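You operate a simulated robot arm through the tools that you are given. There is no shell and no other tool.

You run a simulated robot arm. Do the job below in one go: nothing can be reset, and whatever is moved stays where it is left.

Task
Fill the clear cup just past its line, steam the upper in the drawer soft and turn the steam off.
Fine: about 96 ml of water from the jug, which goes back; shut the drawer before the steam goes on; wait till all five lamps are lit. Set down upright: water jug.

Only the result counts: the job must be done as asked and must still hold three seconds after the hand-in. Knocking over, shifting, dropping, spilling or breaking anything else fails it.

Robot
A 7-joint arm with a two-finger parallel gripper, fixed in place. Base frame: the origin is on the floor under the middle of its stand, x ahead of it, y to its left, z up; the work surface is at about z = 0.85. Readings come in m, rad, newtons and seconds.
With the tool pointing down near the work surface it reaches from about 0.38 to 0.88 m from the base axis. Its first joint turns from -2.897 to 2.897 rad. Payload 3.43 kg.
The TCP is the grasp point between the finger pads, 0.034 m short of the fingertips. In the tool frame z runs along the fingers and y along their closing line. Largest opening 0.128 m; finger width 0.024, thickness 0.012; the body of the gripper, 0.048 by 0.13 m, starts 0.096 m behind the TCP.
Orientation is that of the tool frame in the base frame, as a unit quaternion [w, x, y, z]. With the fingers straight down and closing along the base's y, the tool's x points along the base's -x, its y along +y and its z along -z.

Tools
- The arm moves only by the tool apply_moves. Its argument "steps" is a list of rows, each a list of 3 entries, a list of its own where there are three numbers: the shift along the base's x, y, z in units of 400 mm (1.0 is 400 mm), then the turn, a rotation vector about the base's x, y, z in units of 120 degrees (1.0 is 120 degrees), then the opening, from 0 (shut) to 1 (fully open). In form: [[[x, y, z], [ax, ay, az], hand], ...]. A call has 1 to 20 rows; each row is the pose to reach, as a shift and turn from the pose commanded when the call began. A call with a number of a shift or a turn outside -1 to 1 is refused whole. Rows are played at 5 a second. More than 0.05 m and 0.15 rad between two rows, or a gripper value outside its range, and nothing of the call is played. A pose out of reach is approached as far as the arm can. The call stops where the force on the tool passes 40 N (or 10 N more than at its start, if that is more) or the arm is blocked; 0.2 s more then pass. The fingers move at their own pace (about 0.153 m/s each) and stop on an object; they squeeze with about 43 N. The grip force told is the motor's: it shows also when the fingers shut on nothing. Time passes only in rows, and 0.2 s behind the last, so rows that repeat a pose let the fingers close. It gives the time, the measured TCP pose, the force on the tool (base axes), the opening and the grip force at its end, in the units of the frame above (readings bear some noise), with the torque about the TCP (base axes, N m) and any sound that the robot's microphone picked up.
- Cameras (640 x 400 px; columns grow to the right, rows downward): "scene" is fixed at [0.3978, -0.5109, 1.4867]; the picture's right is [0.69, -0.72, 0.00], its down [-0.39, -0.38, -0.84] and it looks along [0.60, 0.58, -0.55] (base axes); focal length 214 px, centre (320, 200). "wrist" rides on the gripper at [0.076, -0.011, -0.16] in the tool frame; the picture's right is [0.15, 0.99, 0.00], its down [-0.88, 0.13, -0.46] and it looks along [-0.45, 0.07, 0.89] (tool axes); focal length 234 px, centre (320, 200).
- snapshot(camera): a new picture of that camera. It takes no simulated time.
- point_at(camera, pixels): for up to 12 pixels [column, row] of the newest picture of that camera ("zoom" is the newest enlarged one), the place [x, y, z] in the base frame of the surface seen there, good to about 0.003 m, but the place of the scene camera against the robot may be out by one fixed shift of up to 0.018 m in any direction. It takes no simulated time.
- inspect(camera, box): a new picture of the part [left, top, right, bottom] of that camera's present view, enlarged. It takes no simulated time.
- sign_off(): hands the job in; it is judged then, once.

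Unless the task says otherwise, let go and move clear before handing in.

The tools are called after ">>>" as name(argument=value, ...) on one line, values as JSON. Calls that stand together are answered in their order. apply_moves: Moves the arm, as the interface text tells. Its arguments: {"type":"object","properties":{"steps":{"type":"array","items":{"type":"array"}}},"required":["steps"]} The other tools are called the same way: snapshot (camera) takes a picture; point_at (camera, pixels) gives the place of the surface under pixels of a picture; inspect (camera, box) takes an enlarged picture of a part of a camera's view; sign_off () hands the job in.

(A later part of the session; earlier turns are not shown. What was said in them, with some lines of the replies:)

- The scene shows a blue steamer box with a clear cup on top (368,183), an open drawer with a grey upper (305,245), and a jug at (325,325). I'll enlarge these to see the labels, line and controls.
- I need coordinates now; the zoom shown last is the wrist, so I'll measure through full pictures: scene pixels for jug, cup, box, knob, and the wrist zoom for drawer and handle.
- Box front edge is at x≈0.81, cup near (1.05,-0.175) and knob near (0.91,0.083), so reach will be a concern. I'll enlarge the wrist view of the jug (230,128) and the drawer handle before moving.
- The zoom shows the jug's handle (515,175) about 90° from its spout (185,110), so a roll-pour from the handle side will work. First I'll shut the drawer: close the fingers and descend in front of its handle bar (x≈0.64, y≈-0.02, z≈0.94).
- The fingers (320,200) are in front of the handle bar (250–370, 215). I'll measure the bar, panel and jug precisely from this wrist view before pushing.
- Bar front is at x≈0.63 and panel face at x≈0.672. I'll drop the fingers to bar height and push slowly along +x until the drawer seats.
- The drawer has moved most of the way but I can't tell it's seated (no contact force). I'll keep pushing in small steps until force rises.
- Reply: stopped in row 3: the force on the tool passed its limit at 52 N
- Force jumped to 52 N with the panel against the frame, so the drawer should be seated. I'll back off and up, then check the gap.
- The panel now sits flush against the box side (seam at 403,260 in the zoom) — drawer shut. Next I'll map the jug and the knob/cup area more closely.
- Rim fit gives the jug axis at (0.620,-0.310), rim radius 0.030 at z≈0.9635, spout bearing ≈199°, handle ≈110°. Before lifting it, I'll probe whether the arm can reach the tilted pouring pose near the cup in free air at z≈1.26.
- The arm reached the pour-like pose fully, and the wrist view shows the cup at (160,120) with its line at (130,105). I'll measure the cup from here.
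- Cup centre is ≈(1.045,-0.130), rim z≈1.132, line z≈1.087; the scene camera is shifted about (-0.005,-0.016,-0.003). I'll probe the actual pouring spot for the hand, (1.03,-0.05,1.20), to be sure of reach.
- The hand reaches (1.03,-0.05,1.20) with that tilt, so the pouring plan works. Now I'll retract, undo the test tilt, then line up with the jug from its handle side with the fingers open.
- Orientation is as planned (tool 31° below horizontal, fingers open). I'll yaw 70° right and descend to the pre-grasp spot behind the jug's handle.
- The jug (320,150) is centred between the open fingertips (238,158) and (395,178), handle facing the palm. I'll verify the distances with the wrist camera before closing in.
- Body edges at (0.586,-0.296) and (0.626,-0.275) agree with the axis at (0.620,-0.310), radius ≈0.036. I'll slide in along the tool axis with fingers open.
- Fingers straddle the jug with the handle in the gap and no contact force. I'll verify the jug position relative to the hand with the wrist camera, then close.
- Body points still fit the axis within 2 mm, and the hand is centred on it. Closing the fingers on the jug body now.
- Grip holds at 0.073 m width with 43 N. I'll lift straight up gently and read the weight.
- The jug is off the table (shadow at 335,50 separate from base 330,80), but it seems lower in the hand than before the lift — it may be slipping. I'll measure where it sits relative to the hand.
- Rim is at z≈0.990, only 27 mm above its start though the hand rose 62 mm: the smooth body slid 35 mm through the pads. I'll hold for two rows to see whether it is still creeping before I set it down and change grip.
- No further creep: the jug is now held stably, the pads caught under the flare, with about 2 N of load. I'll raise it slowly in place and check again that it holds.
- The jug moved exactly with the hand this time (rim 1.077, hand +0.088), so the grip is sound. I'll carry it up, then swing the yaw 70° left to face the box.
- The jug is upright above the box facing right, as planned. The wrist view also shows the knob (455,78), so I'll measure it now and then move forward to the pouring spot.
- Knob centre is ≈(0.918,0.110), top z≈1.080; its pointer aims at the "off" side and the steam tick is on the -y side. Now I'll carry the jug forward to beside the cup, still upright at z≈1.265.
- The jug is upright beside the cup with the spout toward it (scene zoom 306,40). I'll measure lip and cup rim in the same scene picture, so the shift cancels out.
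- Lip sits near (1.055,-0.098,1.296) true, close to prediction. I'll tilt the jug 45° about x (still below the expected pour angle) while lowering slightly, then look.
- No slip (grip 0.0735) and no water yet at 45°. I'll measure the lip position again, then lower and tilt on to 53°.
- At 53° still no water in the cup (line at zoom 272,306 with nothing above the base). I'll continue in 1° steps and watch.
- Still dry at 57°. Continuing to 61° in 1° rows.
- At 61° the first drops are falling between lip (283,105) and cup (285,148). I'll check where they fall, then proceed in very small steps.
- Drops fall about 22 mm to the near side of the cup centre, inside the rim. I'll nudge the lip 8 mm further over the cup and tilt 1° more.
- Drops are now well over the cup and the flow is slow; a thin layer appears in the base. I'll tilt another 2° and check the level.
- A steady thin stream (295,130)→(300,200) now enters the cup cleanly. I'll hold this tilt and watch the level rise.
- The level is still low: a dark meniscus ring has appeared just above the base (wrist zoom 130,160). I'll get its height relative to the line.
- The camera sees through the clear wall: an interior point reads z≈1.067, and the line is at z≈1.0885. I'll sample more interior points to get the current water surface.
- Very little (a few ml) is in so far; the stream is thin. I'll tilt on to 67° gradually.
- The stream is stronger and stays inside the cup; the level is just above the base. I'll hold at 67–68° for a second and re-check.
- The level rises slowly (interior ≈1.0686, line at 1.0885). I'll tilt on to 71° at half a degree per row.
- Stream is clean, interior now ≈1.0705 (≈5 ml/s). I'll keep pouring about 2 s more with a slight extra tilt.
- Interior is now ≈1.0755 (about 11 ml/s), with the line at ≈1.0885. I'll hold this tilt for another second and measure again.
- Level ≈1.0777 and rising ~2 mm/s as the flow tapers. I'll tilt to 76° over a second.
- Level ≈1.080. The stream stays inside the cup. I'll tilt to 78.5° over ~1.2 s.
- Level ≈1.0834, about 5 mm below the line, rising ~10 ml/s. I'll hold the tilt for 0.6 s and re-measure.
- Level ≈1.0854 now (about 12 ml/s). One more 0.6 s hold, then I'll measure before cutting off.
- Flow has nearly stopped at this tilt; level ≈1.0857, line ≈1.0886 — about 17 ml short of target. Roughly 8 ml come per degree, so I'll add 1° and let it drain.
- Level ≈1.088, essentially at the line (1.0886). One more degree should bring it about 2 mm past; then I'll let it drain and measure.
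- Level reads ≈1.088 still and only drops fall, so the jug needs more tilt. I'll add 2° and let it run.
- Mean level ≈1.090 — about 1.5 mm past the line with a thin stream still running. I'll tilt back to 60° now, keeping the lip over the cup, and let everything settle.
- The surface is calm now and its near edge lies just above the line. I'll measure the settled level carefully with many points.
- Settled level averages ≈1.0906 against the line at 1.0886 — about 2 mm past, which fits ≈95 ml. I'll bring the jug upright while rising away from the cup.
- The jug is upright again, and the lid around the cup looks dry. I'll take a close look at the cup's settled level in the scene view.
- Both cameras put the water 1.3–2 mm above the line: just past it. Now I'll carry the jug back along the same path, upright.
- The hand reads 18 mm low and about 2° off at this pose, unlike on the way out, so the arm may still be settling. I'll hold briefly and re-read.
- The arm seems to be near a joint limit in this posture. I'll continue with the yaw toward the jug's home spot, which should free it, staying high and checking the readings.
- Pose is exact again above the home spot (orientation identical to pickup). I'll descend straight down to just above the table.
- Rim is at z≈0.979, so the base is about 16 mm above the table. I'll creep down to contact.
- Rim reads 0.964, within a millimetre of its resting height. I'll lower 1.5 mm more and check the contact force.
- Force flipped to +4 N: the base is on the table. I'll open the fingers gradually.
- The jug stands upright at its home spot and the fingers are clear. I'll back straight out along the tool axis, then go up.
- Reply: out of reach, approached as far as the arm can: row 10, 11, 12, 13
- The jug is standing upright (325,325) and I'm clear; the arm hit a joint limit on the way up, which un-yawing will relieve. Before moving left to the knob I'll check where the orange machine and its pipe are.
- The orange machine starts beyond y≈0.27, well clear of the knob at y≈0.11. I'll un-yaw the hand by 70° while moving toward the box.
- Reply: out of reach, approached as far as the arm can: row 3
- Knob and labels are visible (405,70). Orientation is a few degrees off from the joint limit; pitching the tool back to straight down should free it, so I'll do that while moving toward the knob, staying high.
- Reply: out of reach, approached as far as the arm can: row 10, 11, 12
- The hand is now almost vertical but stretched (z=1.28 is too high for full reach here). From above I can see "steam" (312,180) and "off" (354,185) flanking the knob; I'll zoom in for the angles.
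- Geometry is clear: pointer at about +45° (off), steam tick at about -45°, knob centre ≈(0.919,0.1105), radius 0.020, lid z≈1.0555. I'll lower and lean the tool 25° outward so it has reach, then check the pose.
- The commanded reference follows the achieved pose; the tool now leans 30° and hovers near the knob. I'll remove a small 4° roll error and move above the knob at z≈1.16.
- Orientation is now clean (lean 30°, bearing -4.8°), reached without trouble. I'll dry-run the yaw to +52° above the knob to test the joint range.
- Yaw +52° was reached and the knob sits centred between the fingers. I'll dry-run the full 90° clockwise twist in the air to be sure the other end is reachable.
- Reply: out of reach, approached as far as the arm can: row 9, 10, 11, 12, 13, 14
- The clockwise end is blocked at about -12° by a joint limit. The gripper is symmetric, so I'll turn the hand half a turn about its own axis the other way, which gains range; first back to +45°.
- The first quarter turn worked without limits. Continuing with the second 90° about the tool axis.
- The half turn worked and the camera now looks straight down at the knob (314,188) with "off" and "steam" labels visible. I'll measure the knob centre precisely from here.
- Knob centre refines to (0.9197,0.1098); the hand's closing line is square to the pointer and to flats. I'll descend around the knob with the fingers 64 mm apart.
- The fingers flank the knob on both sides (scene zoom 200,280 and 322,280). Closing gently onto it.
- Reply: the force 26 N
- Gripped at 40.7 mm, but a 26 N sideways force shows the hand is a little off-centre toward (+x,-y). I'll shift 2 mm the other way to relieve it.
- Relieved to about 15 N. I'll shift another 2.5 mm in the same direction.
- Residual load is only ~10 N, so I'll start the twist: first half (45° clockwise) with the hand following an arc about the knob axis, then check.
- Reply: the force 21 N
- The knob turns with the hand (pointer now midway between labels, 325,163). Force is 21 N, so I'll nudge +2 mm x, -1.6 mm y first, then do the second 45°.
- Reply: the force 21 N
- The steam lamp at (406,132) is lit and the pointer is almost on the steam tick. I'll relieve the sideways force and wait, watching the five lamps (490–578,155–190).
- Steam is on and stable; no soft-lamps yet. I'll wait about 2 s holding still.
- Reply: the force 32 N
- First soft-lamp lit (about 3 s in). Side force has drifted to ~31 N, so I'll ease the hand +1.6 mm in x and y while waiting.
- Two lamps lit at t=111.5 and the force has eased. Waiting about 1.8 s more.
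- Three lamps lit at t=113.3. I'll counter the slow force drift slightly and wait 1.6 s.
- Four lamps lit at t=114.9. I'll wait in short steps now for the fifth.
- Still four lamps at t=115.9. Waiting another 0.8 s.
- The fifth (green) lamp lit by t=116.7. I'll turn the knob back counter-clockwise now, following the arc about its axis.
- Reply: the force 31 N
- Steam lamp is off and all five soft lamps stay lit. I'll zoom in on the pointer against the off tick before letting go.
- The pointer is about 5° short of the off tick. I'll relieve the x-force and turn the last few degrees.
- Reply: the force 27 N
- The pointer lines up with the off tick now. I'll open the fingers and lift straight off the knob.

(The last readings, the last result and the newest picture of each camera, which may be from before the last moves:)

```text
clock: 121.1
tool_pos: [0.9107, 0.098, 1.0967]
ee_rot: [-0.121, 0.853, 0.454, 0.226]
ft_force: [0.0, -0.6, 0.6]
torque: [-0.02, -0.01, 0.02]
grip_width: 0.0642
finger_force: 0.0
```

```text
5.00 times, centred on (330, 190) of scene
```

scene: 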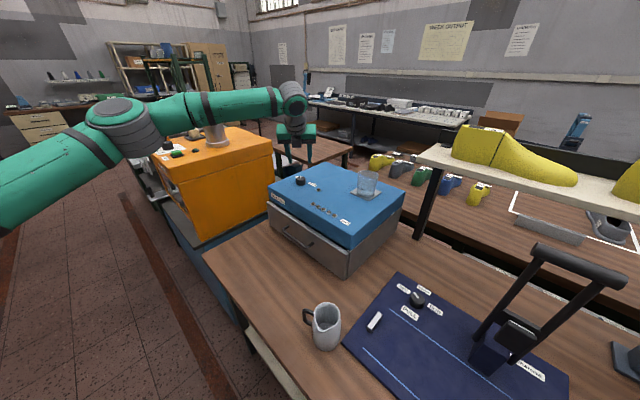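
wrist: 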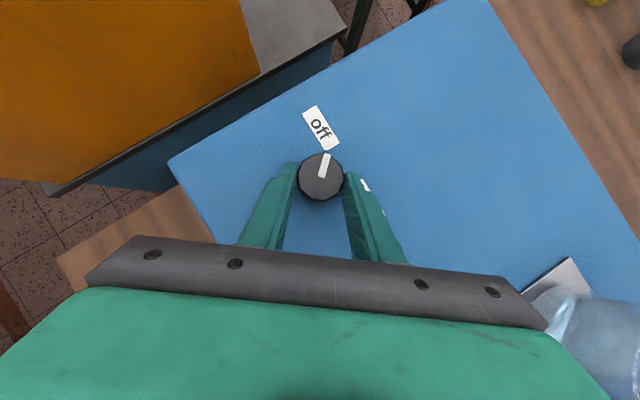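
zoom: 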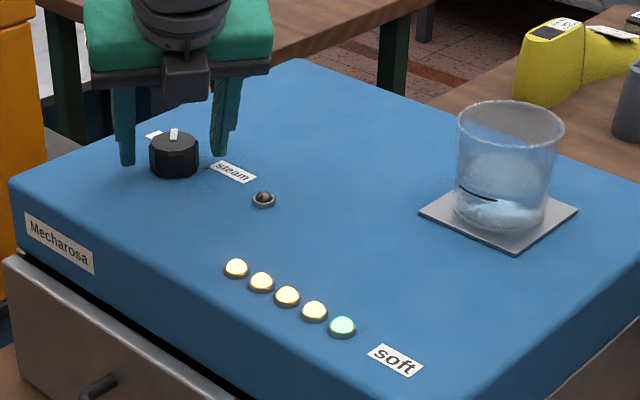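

The knob stays on "off", steam lamp dark, five lamps lit. Lifting clear and retreating.

>>> apply_moves(steps=[[[0, 0, 0.03], [0, 0, 0], 0.5], [[0, 0, 0.08], [0, 0, 0], 0.5], [[0, 0, 0.14], [0, 0, 0], 0.5], [[0, 0, 0.21], [0, 0, 0], 0.5], [[-0.04, -0.01, 0.28], [0, 0, 0], 0.5], [[-0.1, -0.02, 0.34], [0, 0, 0], 0.5], [[-0.17, -0.03, 0.39], [0, 0, 0], 0.5], [[-0.25, -0.04, 0.43], [0, 0, 0], 0.5], [[-0.33, -0.05, 0.46], [0, 0, 0], 0.5], [[-0.41, -0.06, 0.48], [0, 0, 0], 0.5], [[-0.48, -0.07, 0.5], [0, 0, 0], 0.5], [[-0.5, -0.07, 0.5], [0, 0, 0], 0.5], [[-0.5, -0.07, 0.5], [0, 0, 0], 0.5]])

>>> snapshot(camera="scene")

>>> inspect(camera="scene", box=[352, 168, 388, 202])

>>> point_at(camera="zoom", pixels=[[215, 248], [250, 259], [190, 236], [230, 253], [240, 200], [260, 190], [280, 200], [300, 210], [320, 200], [340, 215], [250, 215], [270, 220]])

>>> point_at(camera="zoom", pixels=[[205, 243], [243, 257], [200, 241], [260, 261], [230, 190], [270, 185], [290, 190], [310, 220], [330, 190], [350, 205], [290, 230], [240, 180]])

>>> inspect(camera="scene", box=[240, 150, 400, 270])

>>> inspect(camera="scene", box=[280, 280, 380, 370])

```text
clock: 123.9
tool_pos: [0.7118, 0.0707, 1.2747]
ee_rot: [-0.117, 0.858, 0.454, 0.208]
ft_force: [-0.6, 0.8, 0.1]
torque: [0.04, 0.02, -0.04]
grip_width: 0.0638
finger_force: 0.0
```

```text
taken
```

scene: 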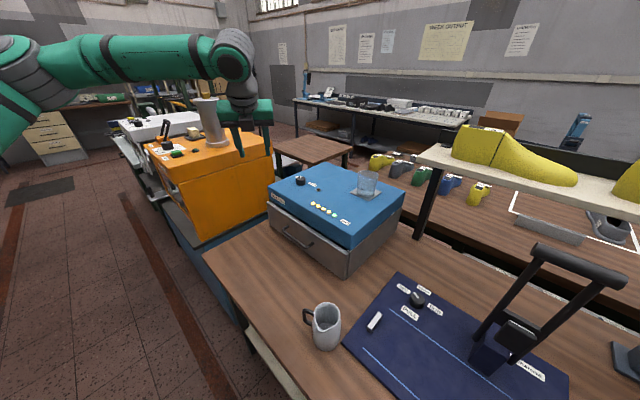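

```text
11.76 times, centred on (370, 185) of scene
```

zoom: 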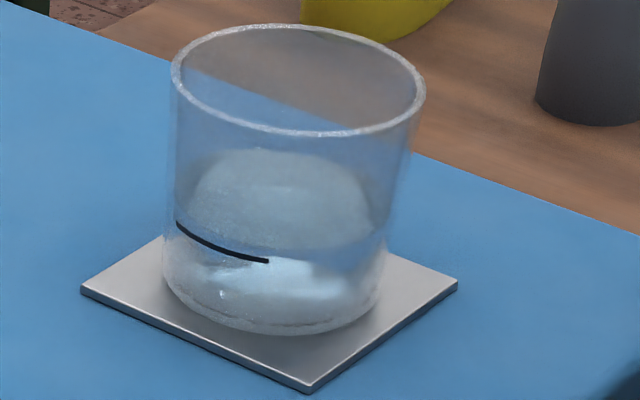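

```text
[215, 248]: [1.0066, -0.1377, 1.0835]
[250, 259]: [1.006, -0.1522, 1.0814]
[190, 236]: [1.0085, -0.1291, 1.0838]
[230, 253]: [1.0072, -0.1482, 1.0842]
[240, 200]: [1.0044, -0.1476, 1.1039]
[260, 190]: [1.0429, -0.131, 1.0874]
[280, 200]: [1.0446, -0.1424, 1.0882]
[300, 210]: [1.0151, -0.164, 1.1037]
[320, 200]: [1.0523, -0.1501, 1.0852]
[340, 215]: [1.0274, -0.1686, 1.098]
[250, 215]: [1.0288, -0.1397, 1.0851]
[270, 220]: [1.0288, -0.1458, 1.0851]
```

```text
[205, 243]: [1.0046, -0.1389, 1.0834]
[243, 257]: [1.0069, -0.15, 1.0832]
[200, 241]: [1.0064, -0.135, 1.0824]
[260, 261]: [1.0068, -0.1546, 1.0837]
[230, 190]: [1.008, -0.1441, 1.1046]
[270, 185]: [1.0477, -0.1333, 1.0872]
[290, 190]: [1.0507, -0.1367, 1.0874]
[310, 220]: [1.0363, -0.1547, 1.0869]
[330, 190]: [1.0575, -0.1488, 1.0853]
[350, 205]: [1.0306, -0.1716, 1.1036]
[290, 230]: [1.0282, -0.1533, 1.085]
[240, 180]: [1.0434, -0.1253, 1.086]
```

```text
3.33 times, centred on (320, 210) of scene
```

zoom: 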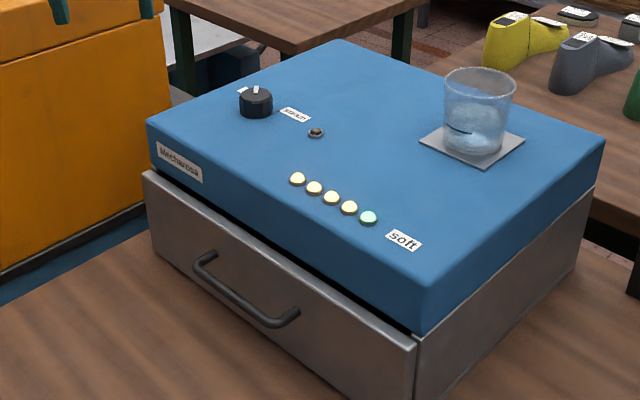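

```text
4.44 times, centred on (330, 325) of scene
```

zoom: 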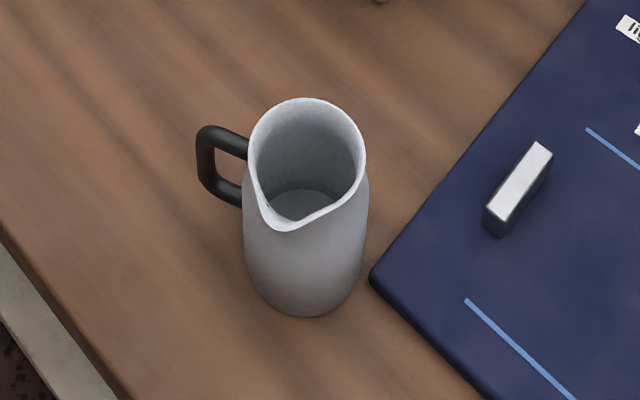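

Final check: the steam lamp (315,132) is dark with the knob on off, all five soft lamps are lit, and the drawer is flush. The water stands about 2–3 mm above the line with none spilled, and the jug is upright back at its spot with the hand clear. Handing in.

>>> sign_off()

```text
The job is handed in.
```

I finished every step and handed the job in. The hand-in returned no verdict, so I don't know whether it passed.

- **Cup:** the water stands about 2–3 mm above the line. I estimate 95–105 ml from the level. The jug's weight loss suggests slightly less, but that reading is only good to about 25 ml. No spill was visible on the lid or around the cup.
- **Jug:** it is upright, back where it started, with the fingers off it. On the first lift it slid about 35 mm through the fingers, then held for the rest of the job.
- **Drawer:** I shut it before turning the steam on, and it still looked flush at the end.
- **Steam:** it ran about 11–13 s. I began turning it off once all five lamps were lit, and the five stayed lit afterwards. The knob is on "off" and the steam lamp is dark.
- **Arm:** it let go of the knob and moved back, up clear of the box.
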